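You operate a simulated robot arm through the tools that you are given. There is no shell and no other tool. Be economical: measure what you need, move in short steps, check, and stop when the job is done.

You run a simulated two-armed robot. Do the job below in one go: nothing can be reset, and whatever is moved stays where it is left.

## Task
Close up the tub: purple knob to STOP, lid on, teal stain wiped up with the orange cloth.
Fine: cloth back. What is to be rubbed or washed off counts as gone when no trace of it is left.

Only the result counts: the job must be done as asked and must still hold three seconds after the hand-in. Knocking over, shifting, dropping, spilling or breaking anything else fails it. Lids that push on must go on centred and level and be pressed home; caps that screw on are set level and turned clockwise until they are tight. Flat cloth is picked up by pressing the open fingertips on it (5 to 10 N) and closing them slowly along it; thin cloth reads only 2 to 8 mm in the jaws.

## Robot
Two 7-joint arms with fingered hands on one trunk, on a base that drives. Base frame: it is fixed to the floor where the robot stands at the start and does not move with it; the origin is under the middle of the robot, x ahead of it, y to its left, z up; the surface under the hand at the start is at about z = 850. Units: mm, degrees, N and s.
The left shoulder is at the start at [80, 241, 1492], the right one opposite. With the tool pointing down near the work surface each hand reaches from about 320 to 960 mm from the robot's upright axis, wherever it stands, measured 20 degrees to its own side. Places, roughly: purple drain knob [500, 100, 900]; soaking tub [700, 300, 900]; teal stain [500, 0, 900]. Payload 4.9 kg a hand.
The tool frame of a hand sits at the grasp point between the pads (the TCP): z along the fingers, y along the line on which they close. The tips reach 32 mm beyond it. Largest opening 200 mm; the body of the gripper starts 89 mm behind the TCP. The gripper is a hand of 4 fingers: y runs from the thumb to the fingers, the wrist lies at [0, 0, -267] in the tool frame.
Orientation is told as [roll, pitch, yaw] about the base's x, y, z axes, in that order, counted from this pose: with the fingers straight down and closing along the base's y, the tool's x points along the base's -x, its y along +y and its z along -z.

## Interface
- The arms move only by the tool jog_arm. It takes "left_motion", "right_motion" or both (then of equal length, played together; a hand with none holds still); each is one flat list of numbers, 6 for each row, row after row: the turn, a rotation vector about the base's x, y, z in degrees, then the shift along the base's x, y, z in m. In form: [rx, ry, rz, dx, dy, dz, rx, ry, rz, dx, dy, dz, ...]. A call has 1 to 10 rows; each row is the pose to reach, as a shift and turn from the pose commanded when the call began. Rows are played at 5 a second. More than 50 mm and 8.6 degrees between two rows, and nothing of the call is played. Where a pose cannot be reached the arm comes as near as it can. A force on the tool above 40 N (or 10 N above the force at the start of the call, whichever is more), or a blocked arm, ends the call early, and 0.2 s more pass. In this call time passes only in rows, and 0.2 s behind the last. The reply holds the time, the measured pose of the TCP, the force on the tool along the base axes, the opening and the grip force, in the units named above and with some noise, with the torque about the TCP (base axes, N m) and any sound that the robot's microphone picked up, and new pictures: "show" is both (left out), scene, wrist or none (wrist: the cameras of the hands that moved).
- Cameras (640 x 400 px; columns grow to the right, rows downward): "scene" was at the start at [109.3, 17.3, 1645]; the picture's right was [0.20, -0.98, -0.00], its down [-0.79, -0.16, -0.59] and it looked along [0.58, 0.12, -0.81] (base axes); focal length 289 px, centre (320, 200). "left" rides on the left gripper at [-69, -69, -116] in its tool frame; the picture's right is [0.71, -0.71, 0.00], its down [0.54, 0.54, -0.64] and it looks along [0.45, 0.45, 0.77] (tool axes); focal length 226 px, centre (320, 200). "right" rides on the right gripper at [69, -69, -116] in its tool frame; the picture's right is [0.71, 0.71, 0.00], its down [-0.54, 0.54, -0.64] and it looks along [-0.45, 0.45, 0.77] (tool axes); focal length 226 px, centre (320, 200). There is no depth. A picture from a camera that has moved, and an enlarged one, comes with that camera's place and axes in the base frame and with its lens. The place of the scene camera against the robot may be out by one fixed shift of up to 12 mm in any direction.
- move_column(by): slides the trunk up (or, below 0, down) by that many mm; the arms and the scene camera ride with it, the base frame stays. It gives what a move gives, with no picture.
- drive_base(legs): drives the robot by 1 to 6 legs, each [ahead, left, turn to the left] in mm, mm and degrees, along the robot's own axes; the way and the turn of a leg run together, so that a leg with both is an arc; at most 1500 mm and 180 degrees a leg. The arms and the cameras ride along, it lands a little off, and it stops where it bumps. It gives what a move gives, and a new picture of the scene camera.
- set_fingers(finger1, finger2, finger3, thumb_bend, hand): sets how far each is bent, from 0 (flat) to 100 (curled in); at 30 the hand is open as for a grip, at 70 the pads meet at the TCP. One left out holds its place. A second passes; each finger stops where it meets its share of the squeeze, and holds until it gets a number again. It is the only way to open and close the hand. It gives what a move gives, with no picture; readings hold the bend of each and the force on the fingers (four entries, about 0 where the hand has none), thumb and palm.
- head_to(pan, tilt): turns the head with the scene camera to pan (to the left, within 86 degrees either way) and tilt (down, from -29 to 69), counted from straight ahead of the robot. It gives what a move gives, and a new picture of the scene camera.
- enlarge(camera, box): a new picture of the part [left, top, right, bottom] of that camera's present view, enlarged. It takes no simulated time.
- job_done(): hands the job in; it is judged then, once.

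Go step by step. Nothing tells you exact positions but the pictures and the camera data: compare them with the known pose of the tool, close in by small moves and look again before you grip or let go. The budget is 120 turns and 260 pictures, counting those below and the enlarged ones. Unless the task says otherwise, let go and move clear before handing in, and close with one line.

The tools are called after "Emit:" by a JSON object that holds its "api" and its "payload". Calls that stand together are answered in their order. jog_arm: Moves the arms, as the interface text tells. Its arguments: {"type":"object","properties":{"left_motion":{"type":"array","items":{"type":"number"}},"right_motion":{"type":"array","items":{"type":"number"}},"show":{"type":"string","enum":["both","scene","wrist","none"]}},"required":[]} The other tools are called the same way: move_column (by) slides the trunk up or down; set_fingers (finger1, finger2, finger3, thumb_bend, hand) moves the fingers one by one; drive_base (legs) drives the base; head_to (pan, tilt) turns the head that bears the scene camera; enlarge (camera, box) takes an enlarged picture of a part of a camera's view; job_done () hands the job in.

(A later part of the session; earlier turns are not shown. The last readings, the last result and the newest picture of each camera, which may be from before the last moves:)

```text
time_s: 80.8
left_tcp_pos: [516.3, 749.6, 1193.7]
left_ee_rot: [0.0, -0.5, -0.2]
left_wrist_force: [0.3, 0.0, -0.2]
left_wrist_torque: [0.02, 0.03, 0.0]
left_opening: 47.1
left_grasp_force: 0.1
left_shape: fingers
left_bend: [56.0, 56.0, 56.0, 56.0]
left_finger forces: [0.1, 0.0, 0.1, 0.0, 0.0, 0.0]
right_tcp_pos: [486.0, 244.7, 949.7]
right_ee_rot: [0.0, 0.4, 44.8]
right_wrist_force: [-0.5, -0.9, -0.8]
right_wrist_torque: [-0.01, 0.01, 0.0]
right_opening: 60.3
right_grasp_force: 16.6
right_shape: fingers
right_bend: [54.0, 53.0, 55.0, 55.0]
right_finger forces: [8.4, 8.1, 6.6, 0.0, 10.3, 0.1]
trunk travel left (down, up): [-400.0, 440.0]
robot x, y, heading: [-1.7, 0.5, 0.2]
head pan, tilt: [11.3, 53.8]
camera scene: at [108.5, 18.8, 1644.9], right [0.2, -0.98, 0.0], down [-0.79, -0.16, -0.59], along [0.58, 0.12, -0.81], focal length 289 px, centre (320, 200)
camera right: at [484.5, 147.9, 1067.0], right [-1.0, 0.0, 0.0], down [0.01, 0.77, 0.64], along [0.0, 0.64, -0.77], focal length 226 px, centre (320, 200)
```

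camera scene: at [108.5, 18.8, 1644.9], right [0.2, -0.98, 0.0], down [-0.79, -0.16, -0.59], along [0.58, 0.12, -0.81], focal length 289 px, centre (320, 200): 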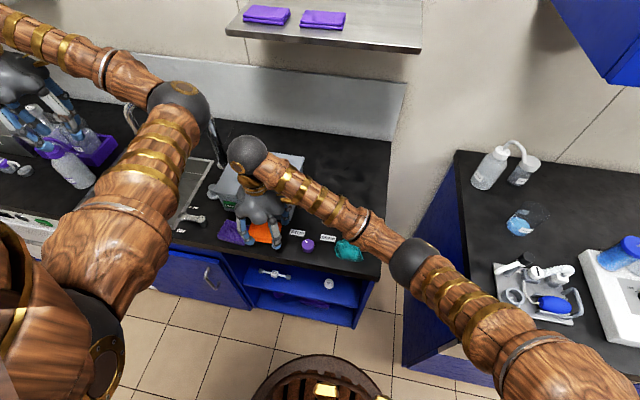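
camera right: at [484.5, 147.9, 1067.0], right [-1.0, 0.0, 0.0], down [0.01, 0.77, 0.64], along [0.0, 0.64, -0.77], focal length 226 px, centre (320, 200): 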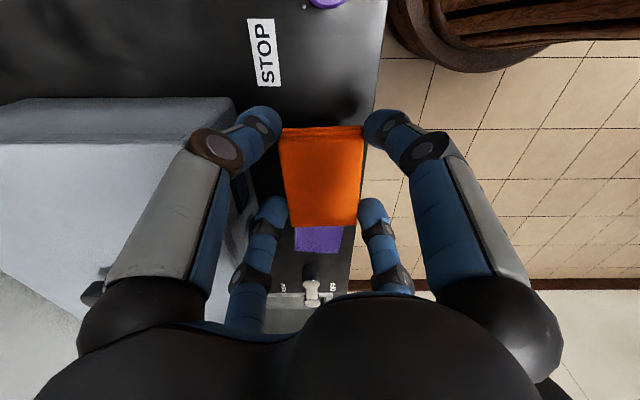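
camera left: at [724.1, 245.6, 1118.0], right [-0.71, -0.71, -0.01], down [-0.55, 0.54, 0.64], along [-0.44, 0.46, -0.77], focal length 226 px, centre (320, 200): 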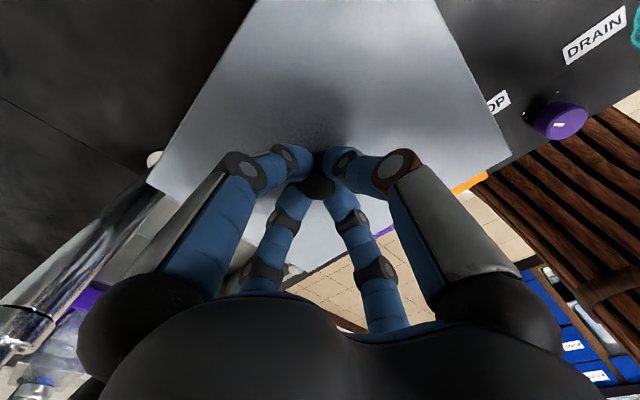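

Cloth is lifted cleanly. I'll carry it over the knob to the stain and set it down at the left part of it.

Emit:
{"api": "jog_arm", "payload": {"right_motion": [0, 0, 0, 0, -0.02, 0.025, 0, 0, 0, 0.003, -0.065, 0.03, 0, 0, 0, 0.006, -0.11, 0.03, 0, 0, 0, 0.01, -0.155, 0.03, 0, 0, 0, 0.014, -0.2, 0.02, 0, 0, 0, 0.014, -0.206, -0.015, 0, 0, 0, 0.014, -0.206, -0.04], "show": "both"}}

```text
time_s: 82.4
left_tcp_pos: [515.2, 750.3, 1193.4]
left_ee_rot: [0.1, -0.5, -0.1]
left_wrist_force: [0.4, -0.8, -0.2]
left_wrist_torque: [0.01, 0.01, -0.01]
left_opening: 47.3
left_grasp_force: 0.1
left_shape: fingers
left_bend: [56.0, 56.0, 56.0, 56.0]
left_finger forces: [0.1, 0.0, 0.1, 0.1, 0.0, 0.0]
right_tcp_pos: [499.5, 41.2, 909.9]
right_ee_rot: [0.2, 0.2, 44.8]
right_wrist_force: [-0.1, -0.2, -0.8]
right_wrist_torque: [-0.02, 0.02, 0.01]
right_opening: 60.0
right_grasp_force: 15.8
right_shape: fingers
right_bend: [54.0, 53.0, 55.0, 55.0]
right_finger forces: [8.2, 7.9, 6.5, 0.0, 9.6, 0.1]
trunk travel left (down, up): [-400.0, 440.0]
robot x, y, heading: [-1.9, 3.3, 0.5]
head pan, tilt: [11.3, 53.8]
camera scene: at [108.8, 18.9, 1645.0], right [0.2, -0.98, 0.0], down [-0.79, -0.16, -0.59], along [0.58, 0.12, -0.81], focal length 289 px, centre (320, 200)
camera right: at [497.9, -56.9, 1028.0], right [-1.0, 0.0, 0.01], down [0.01, 0.77, 0.64], along [0.0, 0.64, -0.77], focal length 226 px, centre (320, 200)
```

scene: 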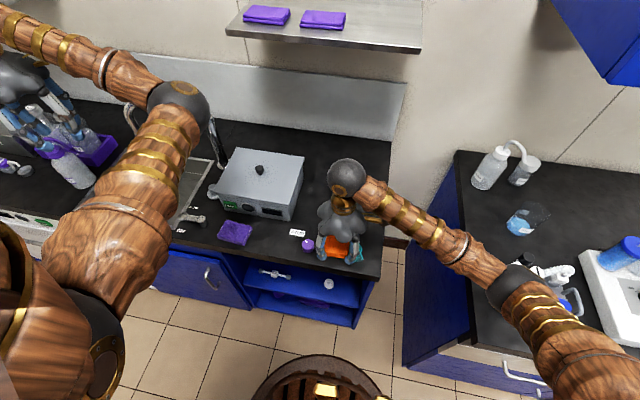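
right: 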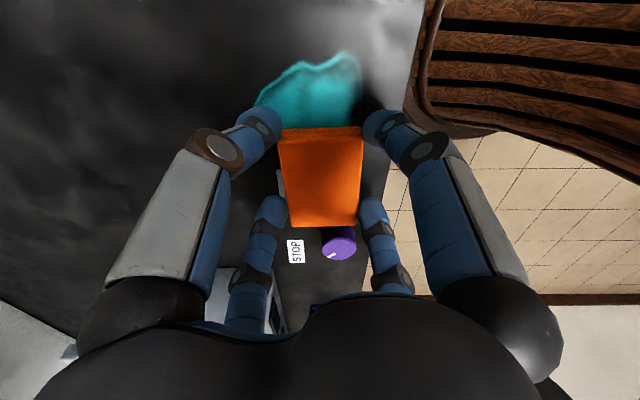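

Emit:
{"api": "jog_arm", "payload": {"right_motion": [0, 0, 0, 0, 0, -0.006, 0, 0, 0, 0, 0, -0.011, 0, 0, 0, 0, 0, -0.013], "show": "none"}}

```text
time_s: 83.2
left_tcp_pos: [514.3, 750.0, 1192.7]
left_ee_rot: [0.1, -0.6, -0.1]
left_wrist_force: [0.2, 0.4, -0.1]
left_wrist_torque: [0.01, -0.02, -0.01]
left_opening: 47.0
left_grasp_force: 0.0
left_shape: fingers
left_bend: [56.0, 56.0, 56.0, 56.0]
left_finger forces: [0.1, 0.0, 0.0, 0.0, 0.0, 0.0]
right_tcp_pos: [498.8, 37.5, 897.0]
right_ee_rot: [0.0, 0.2, 44.7]
right_wrist_force: [-1.6, -2.2, 17.1]
right_wrist_torque: [-0.11, 0.07, -0.2]
right_opening: 58.3
right_grasp_force: 16.6
right_shape: fingers
right_bend: [55.0, 53.0, 55.0, 56.0]
right_finger forces: [8.3, 7.4, 8.0, 0.0, 9.5, 0.1]
trunk travel left (down, up): [-400.0, 440.0]
robot x, y, heading: [-3.4, 0.0, 0.0]
head pan, tilt: [11.3, 53.8]
```

Emit:
{"api": "jog_arm", "payload": {"right_motion": [0, 0, 0, 0, -0.025, 0.001, 0, 0, 0, 0, -0.05, 0.001, 0, 0, 0, 0, -0.08, 0.001, 0, 0, 0, 0.018, -0.08, 0.001, 0, 0, 0, 0.018, -0.05, 0.001, 0, 0, 0, 0.018, -0.025, 0.001, 0, 0, 0, 0.018, 0, 0.001, 0, 0, 0, 0.036, 0, 0.001, 0, 0, 0, 0.036, -0.04, 0.001, 0, 0, 0, 0.036, -0.08, 0.001], "show": "both"}}

```text
time_s: 85.4
left_tcp_pos: [514.4, 748.8, 1193.5]
left_ee_rot: [0.1, -0.5, -0.1]
left_wrist_force: [0.4, -0.7, 0.4]
left_wrist_torque: [0.0, 0.02, -0.01]
left_opening: 47.2
left_grasp_force: 0.1
left_shape: fingers
left_bend: [56.0, 56.0, 56.0, 56.0]
left_finger forces: [0.0, 0.0, 0.1, 0.0, 0.0, 0.1]
right_tcp_pos: [535.5, -41.6, 899.1]
right_ee_rot: [0.2, 0.3, 44.8]
right_wrist_force: [-0.2, 0.2, -1.0]
right_wrist_torque: [0.02, -0.01, 0.01]
right_opening: 48.6
right_grasp_force: 12.4
right_shape: fingers
right_bend: [56.0, 53.0, 54.0, 58.0]
right_finger forces: [4.8, 6.9, 7.9, 0.1, 5.4, 0.0]
trunk travel left (down, up): [-400.0, 440.0]
robot x, y, heading: [-2.6, 2.6, 0.4]
head pan, tilt: [11.3, 53.8]
camera scene: at [107.8, 17.1, 1645.1], right [0.2, -0.98, 0.0], down [-0.79, -0.16, -0.59], along [0.58, 0.12, -0.81], focal length 289 px, centre (320, 200)
camera right: at [533.7, -138.1, 1016.8], right [-1.0, 0.0, 0.0], down [0.01, 0.77, 0.64], along [0.0, 0.64, -0.77], focal length 226 px, centre (320, 200)
```

scene: 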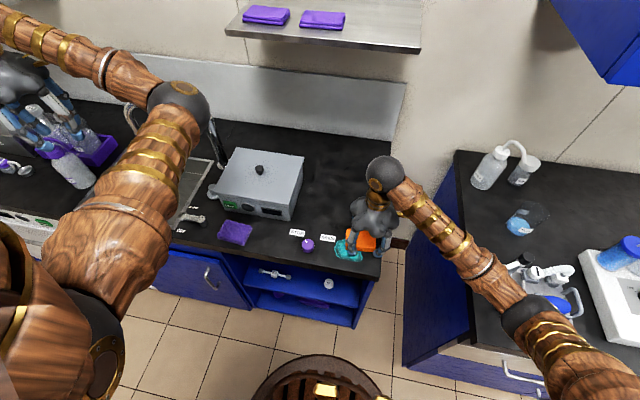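
right: 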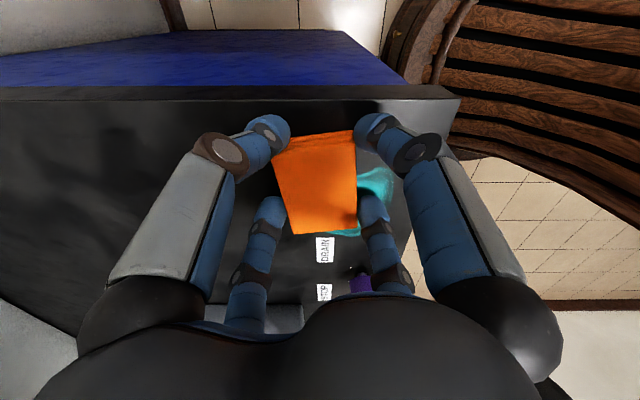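

Emit:
{"api": "enlarge", "payload": {"camera": "scene", "box": [300, 215, 400, 280]}}

Emit:
{"api": "enlarge", "payload": {"camera": "right", "box": [220, 90, 440, 290]}}

```text
6.15 times, centred on (350, 248) of scene
camera zoom: at [107.8, 17.1, 1645.1], right [0.2, -0.98, 0.0], down [-0.79, -0.16, -0.59], along [0.58, 0.12, -0.81], focal length 1778 px, centre (135, -92)
```

zoom: 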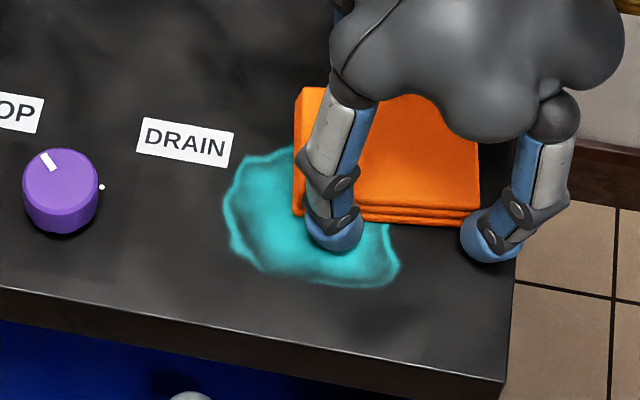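

```text
2.00 times, centred on (330, 190) of right
camera zoom: at [533.7, -138.1, 1016.8], right [-1.0, 0.0, 0.0], down [0.01, 0.77, 0.64], along [0.0, 0.64, -0.77], focal length 452 px, centre (300, 220)
```

zoom: 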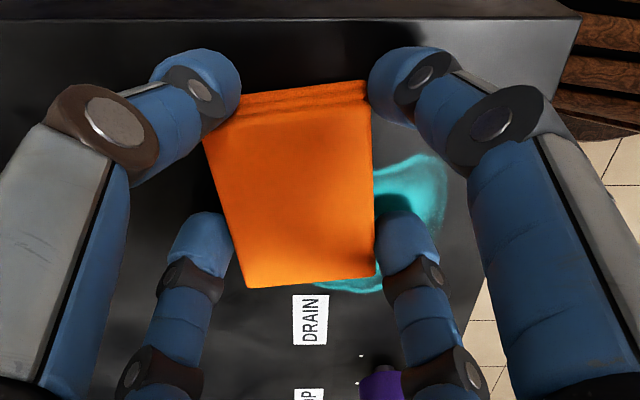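

The pad slid up in the fingers so pressure was lost. I'll press down again and stroke without easing off.

Emit:
{"api": "jog_arm", "payload": {"right_motion": [0, 0, 0, 0, 0, -0.0035, 0, 0, 0, 0, 0.025, -0.0035, 0, 0, 0, 0, 0.05, -0.0035, 0, 0, 0, 0, 0.075, -0.0035, 0, 0, 0, -0.02, 0.075, -0.0035], "show": "none"}}

Emit:
{"api": "jog_arm", "payload": {"right_motion": [0, 0, 0, 0, -0.025, 0, 0, 0, 0, 0, -0.05, 0, 0, 0, 0, 0, -0.075, 0], "show": "wrist"}}

Emit:
{"api": "enlarge", "payload": {"camera": "scene", "box": [300, 215, 400, 280]}}

```text
time_s: 86.6
left_tcp_pos: [514.2, 750.6, 1194.0]
left_ee_rot: [0.2, -0.5, -0.1]
left_wrist_force: [0.4, -0.6, -0.2]
left_wrist_torque: [0.01, -0.01, 0.0]
left_opening: 47.4
left_grasp_force: 0.0
left_shape: fingers
left_bend: [56.0, 56.0, 56.0, 56.0]
left_finger forces: [0.0, 0.0, 0.1, 0.1, 0.0, 0.1]
right_tcp_pos: [514.3, 36.5, 893.6]
right_ee_rot: [0.1, 0.2, 44.8]
right_wrist_force: [4.8, 0.2, 12.5]
right_wrist_torque: [0.3, -0.42, -0.12]
right_opening: 46.3
right_grasp_force: 13.8
right_shape: fingers
right_bend: [57.0, 54.0, 54.0, 57.0]
right_finger forces: [3.1, 5.9, 12.8, 0.0, 6.5, 0.1]
trunk travel left (down, up): [-400.0, 440.0]
robot x, y, heading: [0.6, 2.4, 0.0]
head pan, tilt: [11.3, 53.8]
```

```text
time_s: 87.4
left_tcp_pos: [514.2, 749.3, 1193.0]
left_ee_rot: [0.1, -0.5, -0.1]
left_wrist_force: [-0.5, 0.6, 0.2]
left_wrist_torque: [0.05, 0.0, 0.0]
left_opening: 47.3
left_grasp_force: 0.0
left_shape: fingers
left_bend: [56.0, 56.0, 56.0, 56.0]
left_finger forces: [0.1, 0.0, 0.0, 0.0, 0.1, 0.1]
right_tcp_pos: [515.7, -41.8, 894.0]
right_ee_rot: [0.1, 0.3, 44.8]
right_wrist_force: [0.5, 1.4, 2.6]
right_wrist_torque: [0.19, -0.03, -0.02]
right_opening: 44.9
right_grasp_force: 12.4
right_shape: fingers
right_bend: [58.0, 54.0, 54.0, 58.0]
right_finger forces: [3.7, 6.8, 8.7, 0.0, 5.3, 0.0]
trunk travel left (down, up): [-400.0, 440.0]
robot x, y, heading: [-2.8, 0.7, 0.7]
head pan, tilt: [11.3, 53.8]
camera right: at [514.5, -137.8, 1012.3], right [-1.0, 0.0, 0.01], down [0.01, 0.77, 0.64], along [0.0, 0.64, -0.77], focal length 226 px, centre (320, 200)
```

right: 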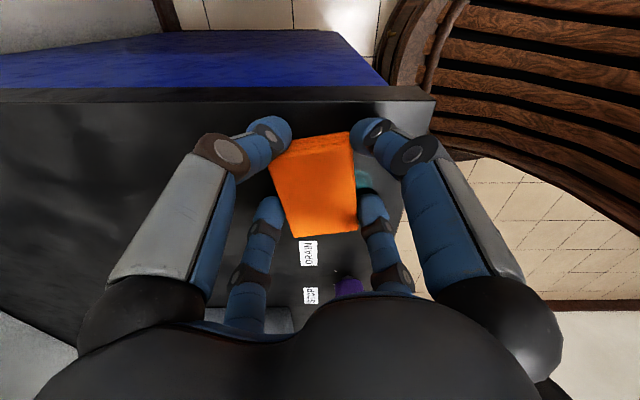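

```text
6.15 times, centred on (350, 248) of scene
camera zoom: at [108.2, 17.9, 1644.9], right [0.2, -0.98, 0.0], down [-0.79, -0.16, -0.59], along [0.58, 0.12, -0.81], focal length 1778 px, centre (135, -92)
```

zoom: 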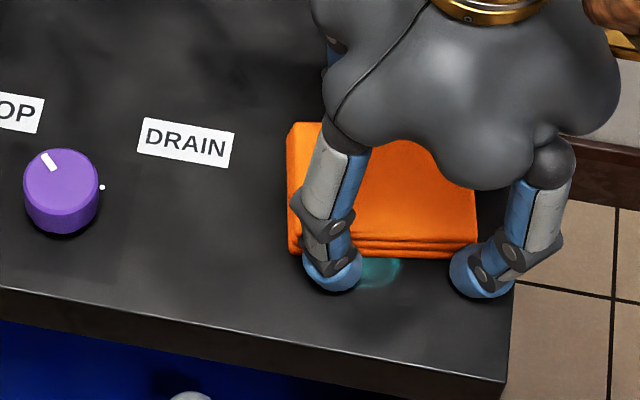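

Most of the stain is gone; a faint bit remains at the front. I'll continue with strokes nearer the front.

Emit:
{"api": "jog_arm", "payload": {"right_motion": [0, 0, 0, -0.01, -0.003, -0.002, 0, 0, 0, -0.02, -0.006, -0.002, 0, 0, 0, -0.02, 0.02, -0.002, 0, 0, 0, -0.02, 0.045, -0.002, 0, 0, 0, -0.02, 0.07, -0.002], "show": "none"}}

Emit:
{"api": "jog_arm", "payload": {"right_motion": [0, 0, 0, -0.01, 0, -0.001, 0, 0, 0, -0.01, -0.025, -0.001, 0, 0, 0, -0.01, -0.05, -0.001, 0, 0, 0, -0.01, -0.075, -0.001], "show": "none"}}

Emit:
{"api": "jog_arm", "payload": {"right_motion": [0, 0, 0, 0.015, 0, -0.001, 0, 0, 0, 0.03, 0, -0.001, 0, 0, 0, 0.045, 0, -0.001, 0, 0, 0, 0.045, 0.03, -0.001, 0, 0, 0, 0.045, 0.06, -0.001, 0, 0, 0, 0.045, 0.085, -0.001], "show": "none"}}

Emit:
{"api": "enlarge", "payload": {"camera": "scene", "box": [300, 215, 400, 280]}}

Emit:
{"api": "enlarge", "payload": {"camera": "right", "box": [220, 20, 440, 290]}}

```text
time_s: 88.6
left_tcp_pos: [514.9, 748.9, 1194.5]
left_ee_rot: [0.1, -0.7, -0.2]
left_wrist_force: [0.6, 0.6, -0.7]
left_wrist_torque: [-0.03, 0.01, -0.05]
left_opening: 47.6
left_grasp_force: 0.1
left_shape: fingers
left_bend: [56.0, 56.0, 56.0, 56.0]
left_finger forces: [0.0, 0.0, 0.0, 0.0, 0.0, 0.0]
right_tcp_pos: [493.5, 28.8, 894.4]
right_ee_rot: [0.1, 0.3, 44.9]
right_wrist_force: [0.2, -5.0, 15.4]
right_wrist_torque: [0.25, -0.4, -0.09]
right_opening: 45.6
right_grasp_force: 18.5
right_shape: fingers
right_bend: [57.0, 55.0, 54.0, 57.0]
right_finger forces: [3.3, 7.6, 18.6, 0.0, 8.4, 0.1]
trunk travel left (down, up): [-400.0, 440.0]
robot x, y, heading: [0.0, -2.7, 0.1]
head pan, tilt: [11.3, 53.8]
```

```text
time_s: 89.8
left_tcp_pos: [513.9, 748.9, 1193.2]
left_ee_rot: [0.1, -0.5, -0.1]
left_wrist_force: [0.8, -0.2, -0.1]
left_wrist_torque: [0.02, 0.0, 0.02]
left_opening: 47.4
left_grasp_force: 0.0
left_shape: fingers
left_bend: [56.0, 56.0, 56.0, 56.0]
left_finger forces: [0.1, 0.0, 0.0, 0.0, 0.0, 0.1]
right_tcp_pos: [484.4, -44.2, 892.4]
right_ee_rot: [0.1, -0.2, 45.0]
right_wrist_force: [-3.0, 3.2, 24.4]
right_wrist_torque: [1.08, -0.93, 0.2]
right_opening: 36.4
right_grasp_force: 22.8
right_shape: fingers
right_bend: [60.0, 55.0, 52.0, 59.0]
right_finger forces: [0.0, 7.9, 33.1, 0.0, 4.5, 0.0]
trunk travel left (down, up): [-400.0, 440.0]
robot x, y, heading: [-0.3, -0.2, 0.0]
head pan, tilt: [11.3, 53.8]
stopped in row 4 (right hand): the force on the tool passed its limit at 41 N (the readings are from after the stop); the commanded pose is now the measured one
```

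```text
time_s: 91.2
left_tcp_pos: [512.9, 750.0, 1194.7]
left_ee_rot: [0.1, -0.6, -0.1]
left_wrist_force: [-0.4, 0.2, 0.8]
left_wrist_torque: [-0.01, 0.01, 0.04]
left_opening: 47.4
left_grasp_force: 0.1
left_shape: fingers
left_bend: [56.0, 56.0, 56.0, 56.0]
left_finger forces: [0.1, 0.1, 0.0, 0.1, 0.1, 0.1]
right_tcp_pos: [529.3, 39.2, 893.8]
right_ee_rot: [0.2, -0.1, 44.8]
right_wrist_force: [-0.6, -11.1, 35.9]
right_wrist_torque: [0.57, -1.04, -0.28]
right_opening: 41.5
right_grasp_force: 34.7
right_shape: fingers
right_bend: [59.0, 56.0, 54.0, 58.0]
right_finger forces: [1.4, 10.5, 45.4, 0.0, 11.7, 0.0]
trunk travel left (down, up): [-400.0, 440.0]
robot x, y, heading: [-1.3, 2.2, 0.2]
head pan, tilt: [11.3, 53.8]
```

```text
6.15 times, centred on (350, 248) of scene
camera zoom: at [105.2, 18.1, 1645.3], right [0.2, -0.98, 0.0], down [-0.79, -0.16, -0.59], along [0.58, 0.12, -0.81], focal length 1778 px, centre (135, -92)
```

zoom: 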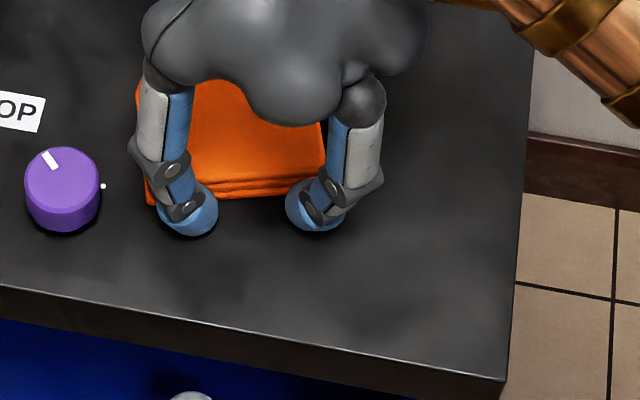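

```text
1.48 times, centred on (330, 155) of right
camera zoom: at [528.0, -58.3, 1010.3], right [-1.0, 0.0, 0.0], down [0.0, 0.77, 0.64], along [0.0, 0.64, -0.77], focal length 335 px, centre (305, 267)
```

zoom: 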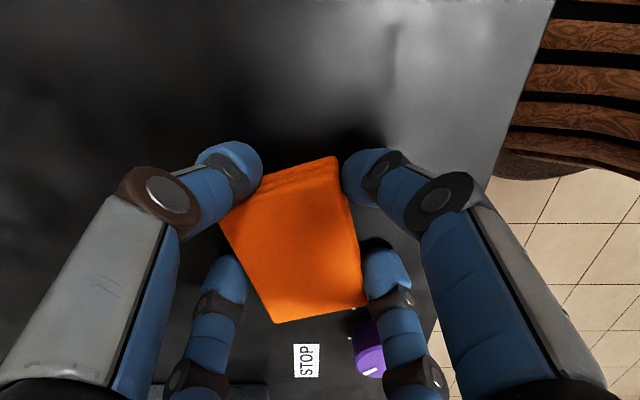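

The visible area is clean. I'll ease up, re-squeeze, lift the cloth and inspect the whole spot.

Emit:
{"api": "jog_arm", "payload": {"right_motion": [0, 0, 0, 0, 0, 0.005], "show": "none"}}

Emit:
{"api": "set_fingers", "payload": {"hand": "right", "finger1": 66, "finger2": 66, "finger3": 66, "thumb_bend": 66}}

Emit:
{"api": "jog_arm", "payload": {"right_motion": [0, 0, 0, 0, 0, 0.02, 0, 0, 0, 0, 0, 0.05, 0, 0, 0, 0.0, -0.02, 0.09, 0, 0, 0, 0.0, -0.04, 0.13, 0, 0, 0, 0.02, -0.06, 0.16, 0, 0, 0, 0.05, -0.08, 0.18], "show": "both"}}

Emit:
{"api": "enlarge", "payload": {"camera": "scene", "box": [290, 215, 400, 285]}}

Emit:
{"api": "enlarge", "payload": {"camera": "right", "box": [220, 40, 440, 290]}}

```text
time_s: 91.6
left_tcp_pos: [514.6, 750.1, 1192.4]
left_ee_rot: [0.1, -0.4, 0.0]
left_wrist_force: [0.3, -0.3, 0.6]
left_wrist_torque: [0.01, 0.02, 0.0]
left_opening: 47.4
left_grasp_force: 0.0
left_shape: fingers
left_bend: [56.0, 56.0, 56.0, 56.0]
left_finger forces: [0.1, 0.0, 0.0, 0.1, 0.1, 0.1]
right_tcp_pos: [529.0, 41.4, 894.3]
right_ee_rot: [0.3, 0.3, 44.9]
right_wrist_force: [-0.2, -1.9, 4.8]
right_wrist_torque: [0.16, -0.14, -0.04]
right_opening: 40.7
right_grasp_force: 14.8
right_shape: fingers
right_bend: [59.0, 55.0, 54.0, 58.0]
right_finger forces: [1.2, 8.3, 13.6, 0.0, 5.2, 0.1]
trunk travel left (down, up): [-400.0, 440.0]
robot x, y, heading: [-2.3, -0.1, 0.3]
head pan, tilt: [11.3, 53.8]
```

```text
time_s: 92.6
left_tcp_pos: [514.6, 750.7, 1192.1]
left_ee_rot: [0.0, -0.5, -0.1]
left_wrist_force: [0.1, 0.2, -0.2]
left_wrist_torque: [0.01, 0.01, 0.0]
left_opening: 47.0
left_grasp_force: 0.1
left_shape: fingers
left_bend: [56.0, 56.0, 56.0, 56.0]
left_finger forces: [0.0, 0.0, 0.0, 0.0, 0.1, 0.1]
right_tcp_pos: [529.7, 39.2, 896.7]
right_ee_rot: [0.3, 0.1, 45.0]
right_wrist_force: [-0.5, 0.3, 0.7]
right_wrist_torque: [-0.06, -0.02, -0.02]
right_opening: 30.2
right_grasp_force: 16.2
right_shape: fingers
right_bend: [63.0, 59.0, 52.0, 63.0]
right_finger forces: [5.1, 9.3, 10.1, 0.0, 7.9, 0.1]
trunk travel left (down, up): [-400.0, 440.0]
robot x, y, heading: [-0.8, 1.5, 0.3]
head pan, tilt: [11.3, 53.8]
```

```text
time_s: 94.0
left_tcp_pos: [515.2, 748.8, 1193.2]
left_ee_rot: [0.1, -0.6, 0.0]
left_wrist_force: [0.1, -0.4, 0.0]
left_wrist_torque: [0.0, 0.0, 0.02]
left_opening: 47.1
left_grasp_force: 0.0
left_shape: fingers
left_bend: [56.0, 56.0, 56.0, 56.0]
left_finger forces: [0.0, 0.0, 0.0, 0.1, 0.0, 0.0]
right_tcp_pos: [581.1, -43.0, 1076.9]
right_ee_rot: [0.3, 0.1, 44.9]
right_wrist_force: [0.4, 0.0, -0.8]
right_wrist_torque: [-0.01, 0.02, 0.01]
right_opening: 30.2
right_grasp_force: 16.3
right_shape: fingers
right_bend: [63.0, 59.0, 52.0, 63.0]
right_finger forces: [4.9, 9.3, 10.1, 0.1, 8.0, 0.0]
trunk travel left (down, up): [-400.0, 440.0]
robot x, y, heading: [2.2, 0.6, 0.2]
head pan, tilt: [11.3, 53.8]
camera scene: at [109.0, 17.8, 1644.9], right [0.2, -0.98, 0.0], down [-0.79, -0.16, -0.59], along [0.58, 0.12, -0.81], focal length 289 px, centre (320, 200)
camera right: at [579.7, -139.5, 1193.9], right [-1.0, 0.0, 0.01], down [0.01, 0.77, 0.64], along [0.0, 0.64, -0.77], focal length 226 px, centre (320, 200)
```

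scene: 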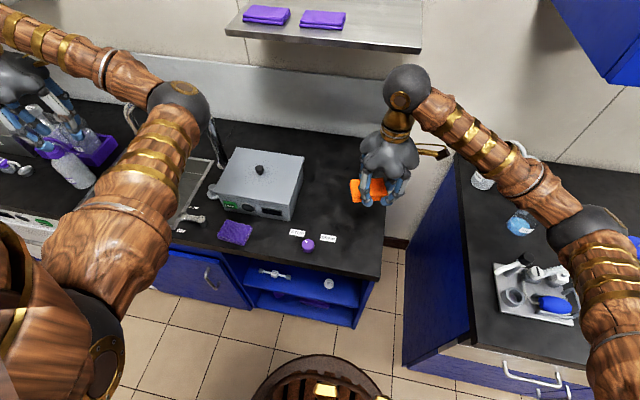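
right: 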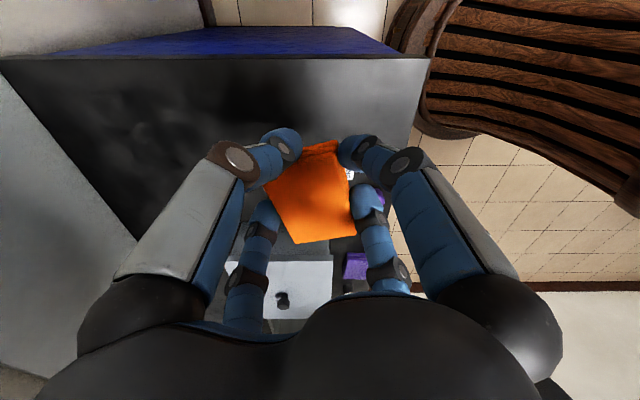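

```text
5.71 times, centred on (345, 250) of scene
camera zoom: at [109.0, 17.8, 1644.9], right [0.2, -0.98, 0.0], down [-0.79, -0.16, -0.59], along [0.58, 0.12, -0.81], focal length 1651 px, centre (177, -86)
```

zoom: 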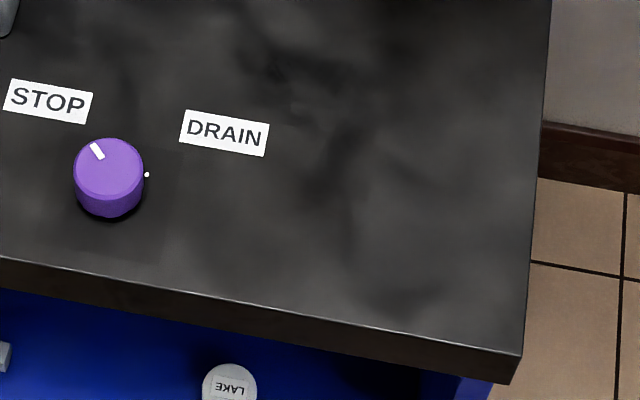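

```text
1.60 times, centred on (330, 165) of right
camera zoom: at [579.7, -139.5, 1193.9], right [-1.0, 0.0, 0.01], down [0.01, 0.77, 0.64], along [0.0, 0.64, -0.77], focal length 362 px, centre (304, 256)
```

zoom: 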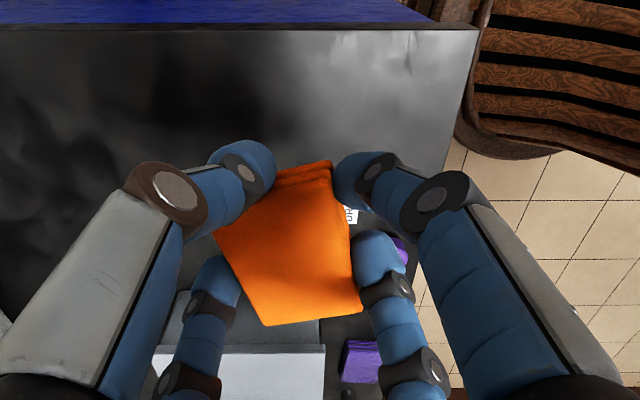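

The stain is gone without trace. The pad now sits about +12° turned in my hand; I'll carry it back over its place, turning the hand −10° so it lies as before.

Emit:
{"api": "jog_arm", "payload": {"right_motion": [0, 0, -1.5, -0.016, 0.039, -0.01, 0, 0, -3, -0.032, 0.078, -0.02, 0, 0, -4.5, -0.048, 0.117, -0.03, 0, 0, -6, -0.064, 0.156, -0.04, 0, 0, -7.5, -0.08, 0.195, -0.06, 0, 0, -9, -0.096, 0.234, -0.08, 0, 0, -10, -0.109, 0.271, -0.11], "show": "both"}}

Emit:
{"api": "enlarge", "payload": {"camera": "right", "box": [200, 20, 440, 270]}}

Emit:
{"api": "enlarge", "payload": {"camera": "scene", "box": [325, 225, 385, 270]}}

```text
time_s: 95.6
left_tcp_pos: [514.2, 752.7, 1192.8]
left_ee_rot: [-0.1, -0.5, -0.1]
left_wrist_force: [0.1, 0.3, -0.1]
left_wrist_torque: [-0.03, 0.0, -0.03]
left_opening: 47.0
left_grasp_force: 0.1
left_shape: fingers
left_bend: [56.0, 56.0, 56.0, 56.0]
left_finger forces: [0.0, 0.0, 0.0, 0.1, 0.1, 0.1]
right_tcp_pos: [470.5, 232.6, 966.3]
right_ee_rot: [0.2, 0.1, 34.8]
right_wrist_force: [-0.1, 0.3, -0.3]
right_wrist_torque: [-0.01, 0.0, 0.0]
right_opening: 29.7
right_grasp_force: 15.9
right_shape: fingers
right_bend: [63.0, 60.0, 52.0, 63.0]
right_finger forces: [4.8, 9.1, 10.2, 0.0, 7.9, 0.0]
trunk travel left (down, up): [-400.0, 440.0]
robot x, y, heading: [1.8, -0.4, 0.4]
head pan, tilt: [11.3, 53.8]
camera scene: at [108.1, 21.2, 1645.0], right [0.2, -0.98, 0.0], down [-0.79, -0.16, -0.59], along [0.58, 0.12, -0.81], focal length 289 px, centre (320, 200)
camera right: at [453.1, 137.1, 1084.0], right [-0.98, 0.18, 0.0], down [0.14, 0.75, 0.64], along [0.11, 0.63, -0.77], focal length 226 px, centre (320, 200)
```

scene: 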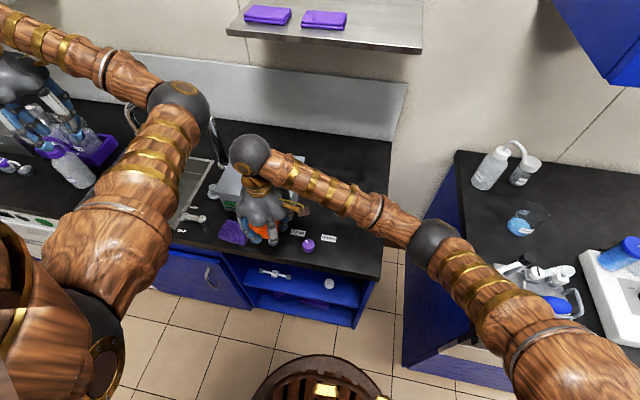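
right: 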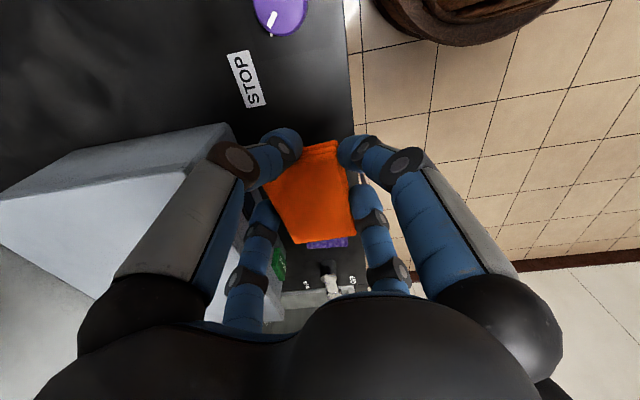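

```text
1.60 times, centred on (320, 145) of right
camera zoom: at [453.1, 137.1, 1084.0], right [-0.98, 0.18, 0.0], down [0.14, 0.75, 0.64], along [0.11, 0.63, -0.77], focal length 362 px, centre (320, 288)
```

zoom: 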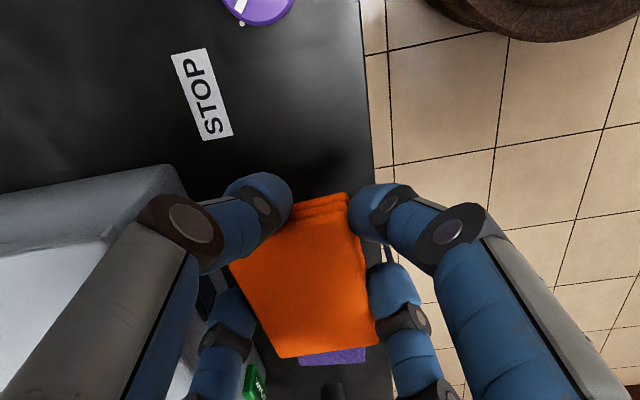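

```text
8.89 times, centred on (355, 248) of scene
camera zoom: at [108.1, 21.2, 1645.0], right [0.2, -0.98, 0.0], down [-0.79, -0.16, -0.59], along [0.58, 0.12, -0.81], focal length 2568 px, centre (9, -222)
```

zoom: 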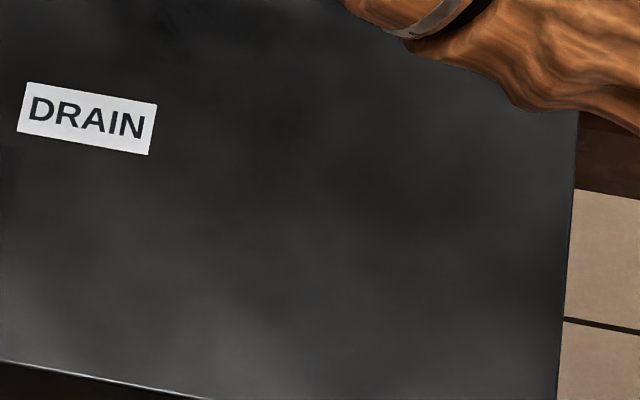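

The counter is clean. The pad is at about (482,257) yaw ~+3.5°; I'll shift 4 mm right, trim the yaw, and set it down.

Emit:
{"api": "jog_arm", "payload": {"right_motion": [0, 0, -1, 0.001, -0.0045, -0.03, 0, 0, -1.5, 0.001, -0.0045, -0.055, 0, 0, -1.5, 0.001, -0.0045, -0.066, 0, 0, -1.5, 0.001, -0.0045, -0.07], "show": "none"}}

Emit:
{"api": "enlarge", "payload": {"camera": "right", "box": [200, 20, 440, 270]}}

Emit:
{"api": "enlarge", "payload": {"camera": "scene", "box": [210, 190, 330, 275]}}

```text
time_s: 96.6
left_tcp_pos: [515.2, 749.3, 1191.8]
left_ee_rot: [0.1, -0.4, -0.1]
left_wrist_force: [-0.1, 0.8, 0.0]
left_wrist_torque: [0.0, 0.0, -0.02]
left_opening: 47.3
left_grasp_force: 0.0
left_shape: fingers
left_bend: [56.0, 56.0, 56.0, 56.0]
left_finger forces: [0.0, 0.0, 0.0, 0.0, 0.0, 0.0]
right_tcp_pos: [472.7, 226.2, 895.5]
right_ee_rot: [0.2, 0.1, 33.3]
right_wrist_force: [-0.8, -0.3, 0.4]
right_wrist_torque: [0.0, 0.02, 0.0]
right_opening: 29.7
right_grasp_force: 16.3
right_shape: fingers
right_bend: [63.0, 60.0, 52.0, 63.0]
right_finger forces: [4.6, 9.3, 10.2, 0.1, 7.9, 0.0]
trunk travel left (down, up): [-400.0, 440.0]
robot x, y, heading: [-2.2, -1.6, 0.1]
head pan, tilt: [11.3, 53.8]
```

```text
1.60 times, centred on (320, 145) of right
camera zoom: at [451.5, 130.3, 1013.4], right [-0.98, 0.2, 0.0], down [0.16, 0.75, 0.64], along [0.13, 0.63, -0.77], focal length 362 px, centre (320, 288)
```

zoom: 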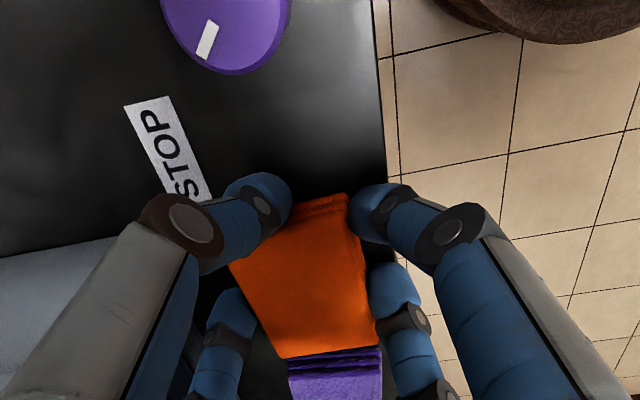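

```text
4.71 times, centred on (270, 232) of scene
camera zoom: at [108.3, 19.0, 1645.0], right [0.2, -0.98, 0.0], down [-0.79, -0.16, -0.59], along [0.58, 0.12, -0.81], focal length 1360 px, centre (555, 47)
```

zoom: 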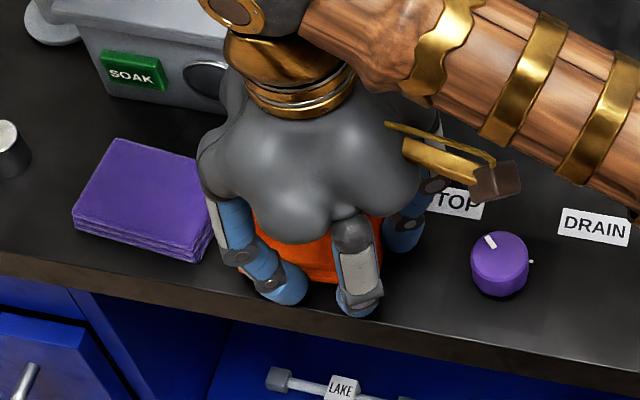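

The pad is at about (484,250), nearly square to its old position. Release gently and lift away.

Emit:
{"api": "set_fingers", "payload": {"hand": "right", "finger1": 58, "finger2": 55, "finger3": 48, "thumb_bend": 58}}

Emit:
{"api": "enlarge", "payload": {"camera": "right", "box": [200, 20, 440, 270]}}

```text
time_s: 97.6
left_tcp_pos: [514.4, 750.7, 1193.9]
left_ee_rot: [0.0, -0.5, 0.0]
left_wrist_force: [0.1, 0.5, 0.2]
left_wrist_torque: [0.02, -0.01, -0.05]
left_opening: 47.5
left_grasp_force: 0.1
left_shape: fingers
left_bend: [56.0, 56.0, 56.0, 56.0]
left_finger forces: [0.0, 0.1, 0.0, 0.0, 0.0, 0.0]
right_tcp_pos: [471.3, 225.1, 896.2]
right_ee_rot: [0.2, 0.2, 33.4]
right_wrist_force: [-0.7, -0.1, -0.9]
right_wrist_torque: [0.0, 0.02, -0.01]
right_opening: 43.4
right_grasp_force: 0.4
right_shape: fingers
right_bend: [57.0, 55.0, 48.0, 57.0]
right_finger forces: [0.0, 0.8, 0.7, 0.0, 0.1, 0.1]
trunk travel left (down, up): [-400.0, 440.0]
robot x, y, heading: [1.6, 2.0, 0.6]
head pan, tilt: [11.3, 53.8]
```

```text
1.60 times, centred on (320, 145) of right
camera zoom: at [451.3, 130.3, 1013.4], right [-0.98, 0.2, 0.0], down [0.16, 0.75, 0.64], along [0.13, 0.63, -0.77], focal length 362 px, centre (320, 288)
```

zoom: 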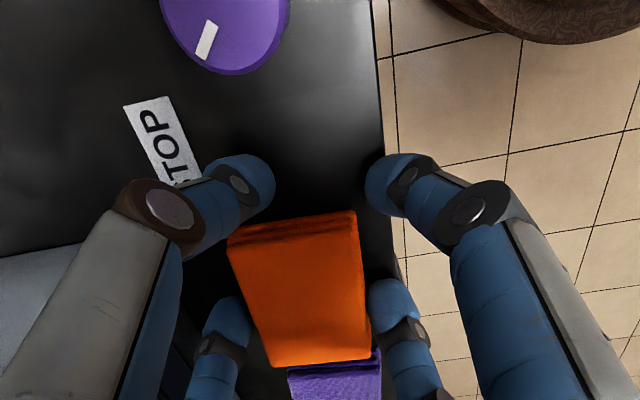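

Released. Raising and withdrawing to the right to compare with the original placement.

Emit:
{"api": "jog_arm", "payload": {"right_motion": [0, 0, 0, 0, 0, 0.02, 0, 0, 0, 0, 0, 0.06, 0, 0, 0, 0, -0.01, 0.1, 0, 0, 0, 0, -0.05, 0.12, 0, 0, 0, -0.005, -0.095, 0.14, 0, 0, 0, -0.01, -0.14, 0.15, 0, 0, 0, -0.015, -0.185, 0.16, 0, 0, 0, -0.02, -0.23, 0.17, 0, 0, 0, -0.025, -0.275, 0.18, 0, 0, 0, -0.03, -0.32, 0.19], "show": "scene"}}

Emit:
{"api": "enlarge", "payload": {"camera": "scene", "box": [195, 140, 395, 265]}}

Emit:
{"api": "enlarge", "payload": {"camera": "scene", "box": [240, 210, 376, 280]}}

```text
time_s: 99.8
left_tcp_pos: [514.4, 748.9, 1194.4]
left_ee_rot: [0.2, -0.6, 0.0]
left_wrist_force: [-0.2, -0.4, -0.4]
left_wrist_torque: [0.04, -0.01, -0.02]
left_opening: 47.5
left_grasp_force: 0.1
left_shape: fingers
left_bend: [56.0, 56.0, 56.0, 56.0]
left_finger forces: [0.0, 0.0, 0.1, 0.0, 0.1, 0.1]
right_tcp_pos: [442.1, -96.6, 1087.7]
right_ee_rot: [0.3, 0.0, 33.5]
right_wrist_force: [-0.2, -1.3, -0.2]
right_wrist_torque: [-0.01, 0.02, -0.02]
right_opening: 43.5
right_grasp_force: 0.4
right_shape: fingers
right_bend: [57.0, 55.0, 48.0, 57.0]
right_finger forces: [0.1, 0.7, 0.7, 0.1, 0.0, 0.1]
trunk travel left (down, up): [-400.0, 440.0]
robot x, y, heading: [2.0, 1.7, 0.4]
head pan, tilt: [11.3, 53.8]
camera scene: at [107.2, 15.9, 1645.1], right [0.2, -0.98, 0.0], down [-0.79, -0.16, -0.59], along [0.58, 0.12, -0.81], focal length 289 px, centre (320, 200)
```

scene: 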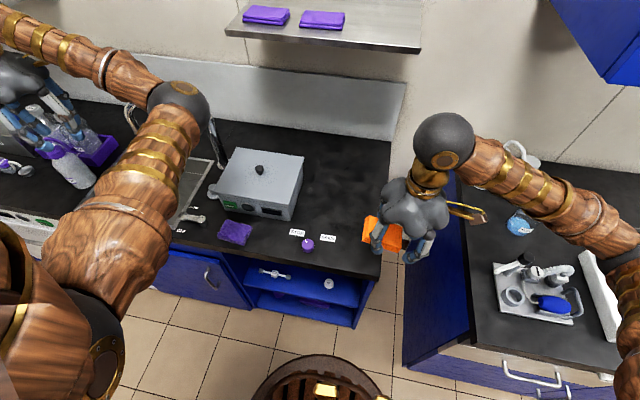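

```text
3.20 times, centred on (295, 202) of scene
camera zoom: at [107.2, 15.9, 1645.1], right [0.2, -0.98, 0.0], down [-0.79, -0.16, -0.59], along [0.58, 0.12, -0.81], focal length 924 px, centre (400, 192)
```

zoom: 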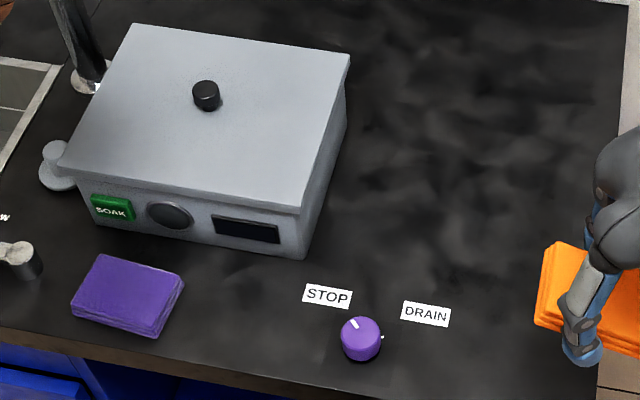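

```text
4.71 times, centred on (308, 245) of scene
camera zoom: at [107.2, 15.9, 1645.1], right [0.2, -0.98, 0.0], down [-0.79, -0.16, -0.59], along [0.58, 0.12, -0.81], focal length 1360 px, centre (376, -12)
```

zoom: 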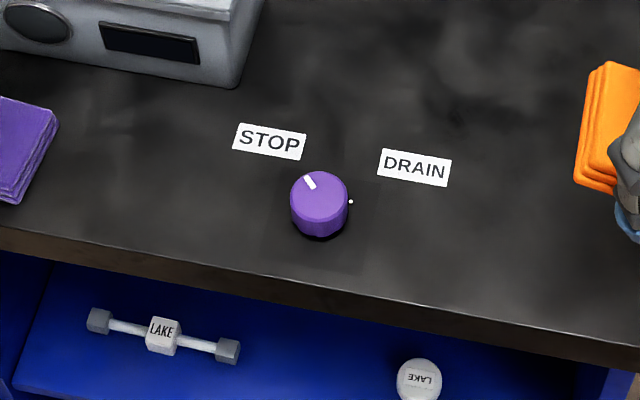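

The cloth came along, loosely wedged between two fingers. I'll immediately re-squeeze to secure it and look.

Emit:
{"api": "set_fingers", "payload": {"hand": "right", "finger1": 66, "finger2": 66, "finger3": 66, "thumb_bend": 66}}

Emit:
{"api": "enlarge", "payload": {"camera": "right", "box": [200, 20, 440, 270]}}

```text
time_s: 100.8
left_tcp_pos: [514.3, 750.5, 1192.1]
left_ee_rot: [0.1, -0.5, 0.0]
left_wrist_force: [0.9, 0.2, -0.3]
left_wrist_torque: [0.03, 0.02, -0.03]
left_opening: 47.3
left_grasp_force: 0.1
left_shape: fingers
left_bend: [56.0, 56.0, 56.0, 56.0]
left_finger forces: [0.1, 0.0, 0.0, 0.1, 0.1, 0.0]
right_tcp_pos: [441.0, -93.9, 1086.8]
right_ee_rot: [0.2, 0.1, 33.4]
right_wrist_force: [0.2, -0.6, -0.8]
right_wrist_torque: [-0.03, -0.03, 0.02]
right_opening: 19.8
right_grasp_force: 12.7
right_shape: fingers
right_bend: [64.0, 61.0, 50.0, 64.0]
right_finger forces: [2.9, 8.5, 9.6, 0.0, 4.5, 0.0]
trunk travel left (down, up): [-400.0, 440.0]
robot x, y, heading: [-3.1, -3.9, 0.1]
head pan, tilt: [11.3, 53.8]
```

```text
1.60 times, centred on (320, 145) of right
camera zoom: at [422.0, -188.8, 1204.5], right [-0.98, 0.2, 0.0], down [0.16, 0.75, 0.64], along [0.13, 0.63, -0.77], focal length 362 px, centre (320, 288)
```

zoom: 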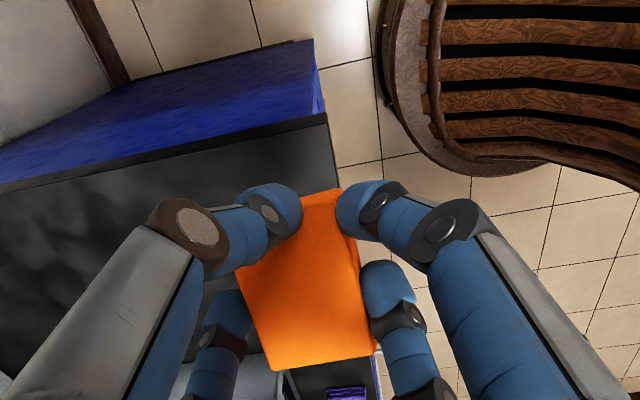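

Secured again. Carrying it back over its place.

Emit:
{"api": "jog_arm", "payload": {"right_motion": [0, 0, 0, 0.003, 0.04, 0, 0, 0, 0, 0.006, 0.08, -0.005, 0, 0, 0, 0.01, 0.12, -0.015, 0, 0, 0, 0.013, 0.16, -0.025, 0, 0, 0, 0.016, 0.2, -0.035, 0, 0, 0, 0.02, 0.24, -0.05, 0, 0, 0, 0.024, 0.28, -0.07, 0, 0, -3, 0.028, 0.312, -0.1], "show": "none"}}

Emit:
{"api": "jog_arm", "payload": {"right_motion": [0, 0, 0, 0, 0, -0.03, 0, 0, 0, 0, 0, -0.06, 0, 0, 0, 0, 0, -0.075], "show": "none"}}

Emit:
{"api": "enlarge", "payload": {"camera": "right", "box": [200, 20, 440, 270]}}

```text
time_s: 102.6
left_tcp_pos: [514.6, 751.2, 1192.3]
left_ee_rot: [0.0, -0.6, -0.2]
left_wrist_force: [-0.6, 0.1, -0.1]
left_wrist_torque: [-0.02, 0.0, 0.04]
left_opening: 47.3
left_grasp_force: 0.1
left_shape: fingers
left_bend: [56.0, 56.0, 56.0, 56.0]
left_finger forces: [0.1, 0.0, 0.0, 0.0, 0.0, 0.1]
right_tcp_pos: [471.7, 217.8, 984.8]
right_ee_rot: [0.0, 0.2, 30.2]
right_wrist_force: [0.4, 1.3, -1.8]
right_wrist_torque: [0.01, 0.02, -0.01]
right_opening: 19.9
right_grasp_force: 12.1
right_shape: fingers
right_bend: [64.0, 61.0, 50.0, 64.0]
right_finger forces: [2.8, 8.5, 9.5, 0.0, 4.4, 0.0]
trunk travel left (down, up): [-400.0, 440.0]
robot x, y, heading: [-1.4, -1.4, 0.2]
head pan, tilt: [11.3, 53.8]
```

```text
time_s: 103.4
left_tcp_pos: [514.1, 751.1, 1192.7]
left_ee_rot: [0.1, -0.5, -0.1]
left_wrist_force: [-0.7, -0.5, 0.2]
left_wrist_torque: [0.01, 0.01, 0.0]
left_opening: 47.2
left_grasp_force: 0.1
left_shape: fingers
left_bend: [56.0, 56.0, 56.0, 56.0]
left_finger forces: [0.0, 0.0, 0.1, 0.0, 0.0, 0.0]
right_tcp_pos: [470.7, 217.5, 910.5]
right_ee_rot: [0.2, 0.0, 30.3]
right_wrist_force: [0.9, -0.2, 0.0]
right_wrist_torque: [-0.01, -0.01, 0.03]
right_opening: 19.8
right_grasp_force: 12.7
right_shape: fingers
right_bend: [64.0, 61.0, 50.0, 64.0]
right_finger forces: [2.8, 8.4, 9.5, 0.0, 4.4, 0.0]
trunk travel left (down, up): [-400.0, 440.0]
robot x, y, heading: [-2.8, -0.2, 0.2]
head pan, tilt: [11.3, 53.8]
```

```text
1.60 times, centred on (320, 145) of right
camera zoom: at [445.6, 123.5, 1027.9], right [-0.97, 0.25, 0.0], down [0.2, 0.74, 0.64], along [0.16, 0.62, -0.77], focal length 362 px, centre (320, 288)
```

zoom: 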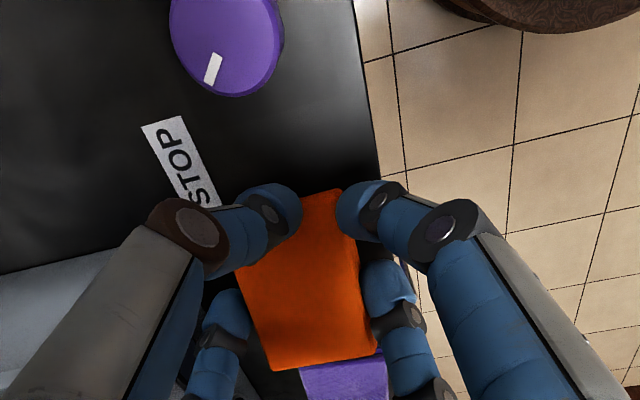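

Emit:
{"api": "jog_arm", "payload": {"right_motion": [0, 0, 0, -0.003, -0.003, -0.005, 0, 0, 0, -0.003, -0.003, -0.01, 0, 0, 0, -0.003, -0.003, -0.014], "show": "none"}}

Emit:
{"api": "enlarge", "payload": {"camera": "right", "box": [200, 20, 440, 270]}}

Emit:
{"api": "enlarge", "payload": {"camera": "scene", "box": [210, 200, 310, 275]}}

```text
time_s: 104.1
left_tcp_pos: [513.4, 748.6, 1194.4]
left_ee_rot: [0.1, -0.6, -0.1]
left_wrist_force: [0.0, -0.8, 0.6]
left_wrist_torque: [0.02, 0.03, 0.0]
left_opening: 47.1
left_grasp_force: 0.0
left_shape: fingers
left_bend: [56.0, 56.0, 56.0, 56.0]
left_finger forces: [0.0, 0.1, 0.1, 0.0, 0.1, 0.1]
right_tcp_pos: [468.1, 213.8, 905.0]
right_ee_rot: [0.3, -0.5, 30.3]
right_wrist_force: [-5.6, -3.6, 27.5]
right_wrist_torque: [-0.6, -0.14, -0.04]
right_opening: 18.2
right_grasp_force: 25.5
right_shape: fingers
right_bend: [64.0, 61.0, 50.0, 65.0]
right_finger forces: [7.0, 9.1, 8.3, 0.0, 26.6, 0.0]
trunk travel left (down, up): [-400.0, 440.0]
robot x, y, heading: [0.4, 2.5, 0.3]
head pan, tilt: [11.3, 53.8]
stopped in row 3 (right hand): the force on the tool passed its limit at 45 N (the readings are from after the stop); the commanded pose is now the measured one
```

```text
1.60 times, centred on (320, 145) of right
camera zoom: at [442.7, 119.6, 1021.7], right [-0.97, 0.25, 0.0], down [0.19, 0.74, 0.65], along [0.17, 0.63, -0.76], focal length 362 px, centre (320, 288)
```

zoom: 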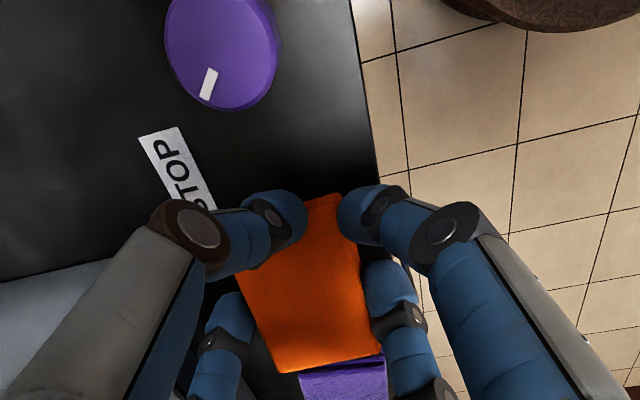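

```text
5.33 times, centred on (260, 238) of scene
camera zoom: at [106.1, 17.7, 1645.3], right [0.2, -0.98, 0.0], down [-0.79, -0.16, -0.59], along [0.58, 0.12, -0.81], focal length 1541 px, centre (640, 0)
```

zoom: 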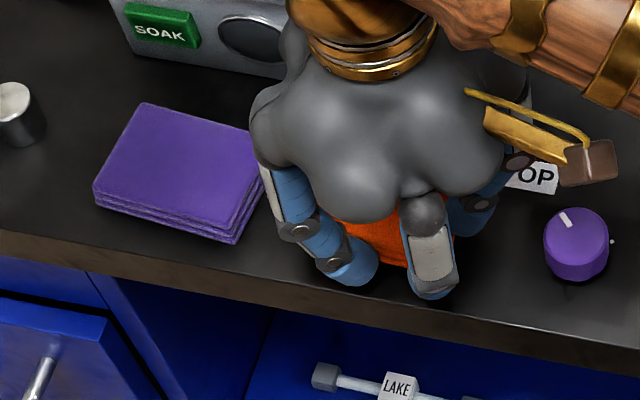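

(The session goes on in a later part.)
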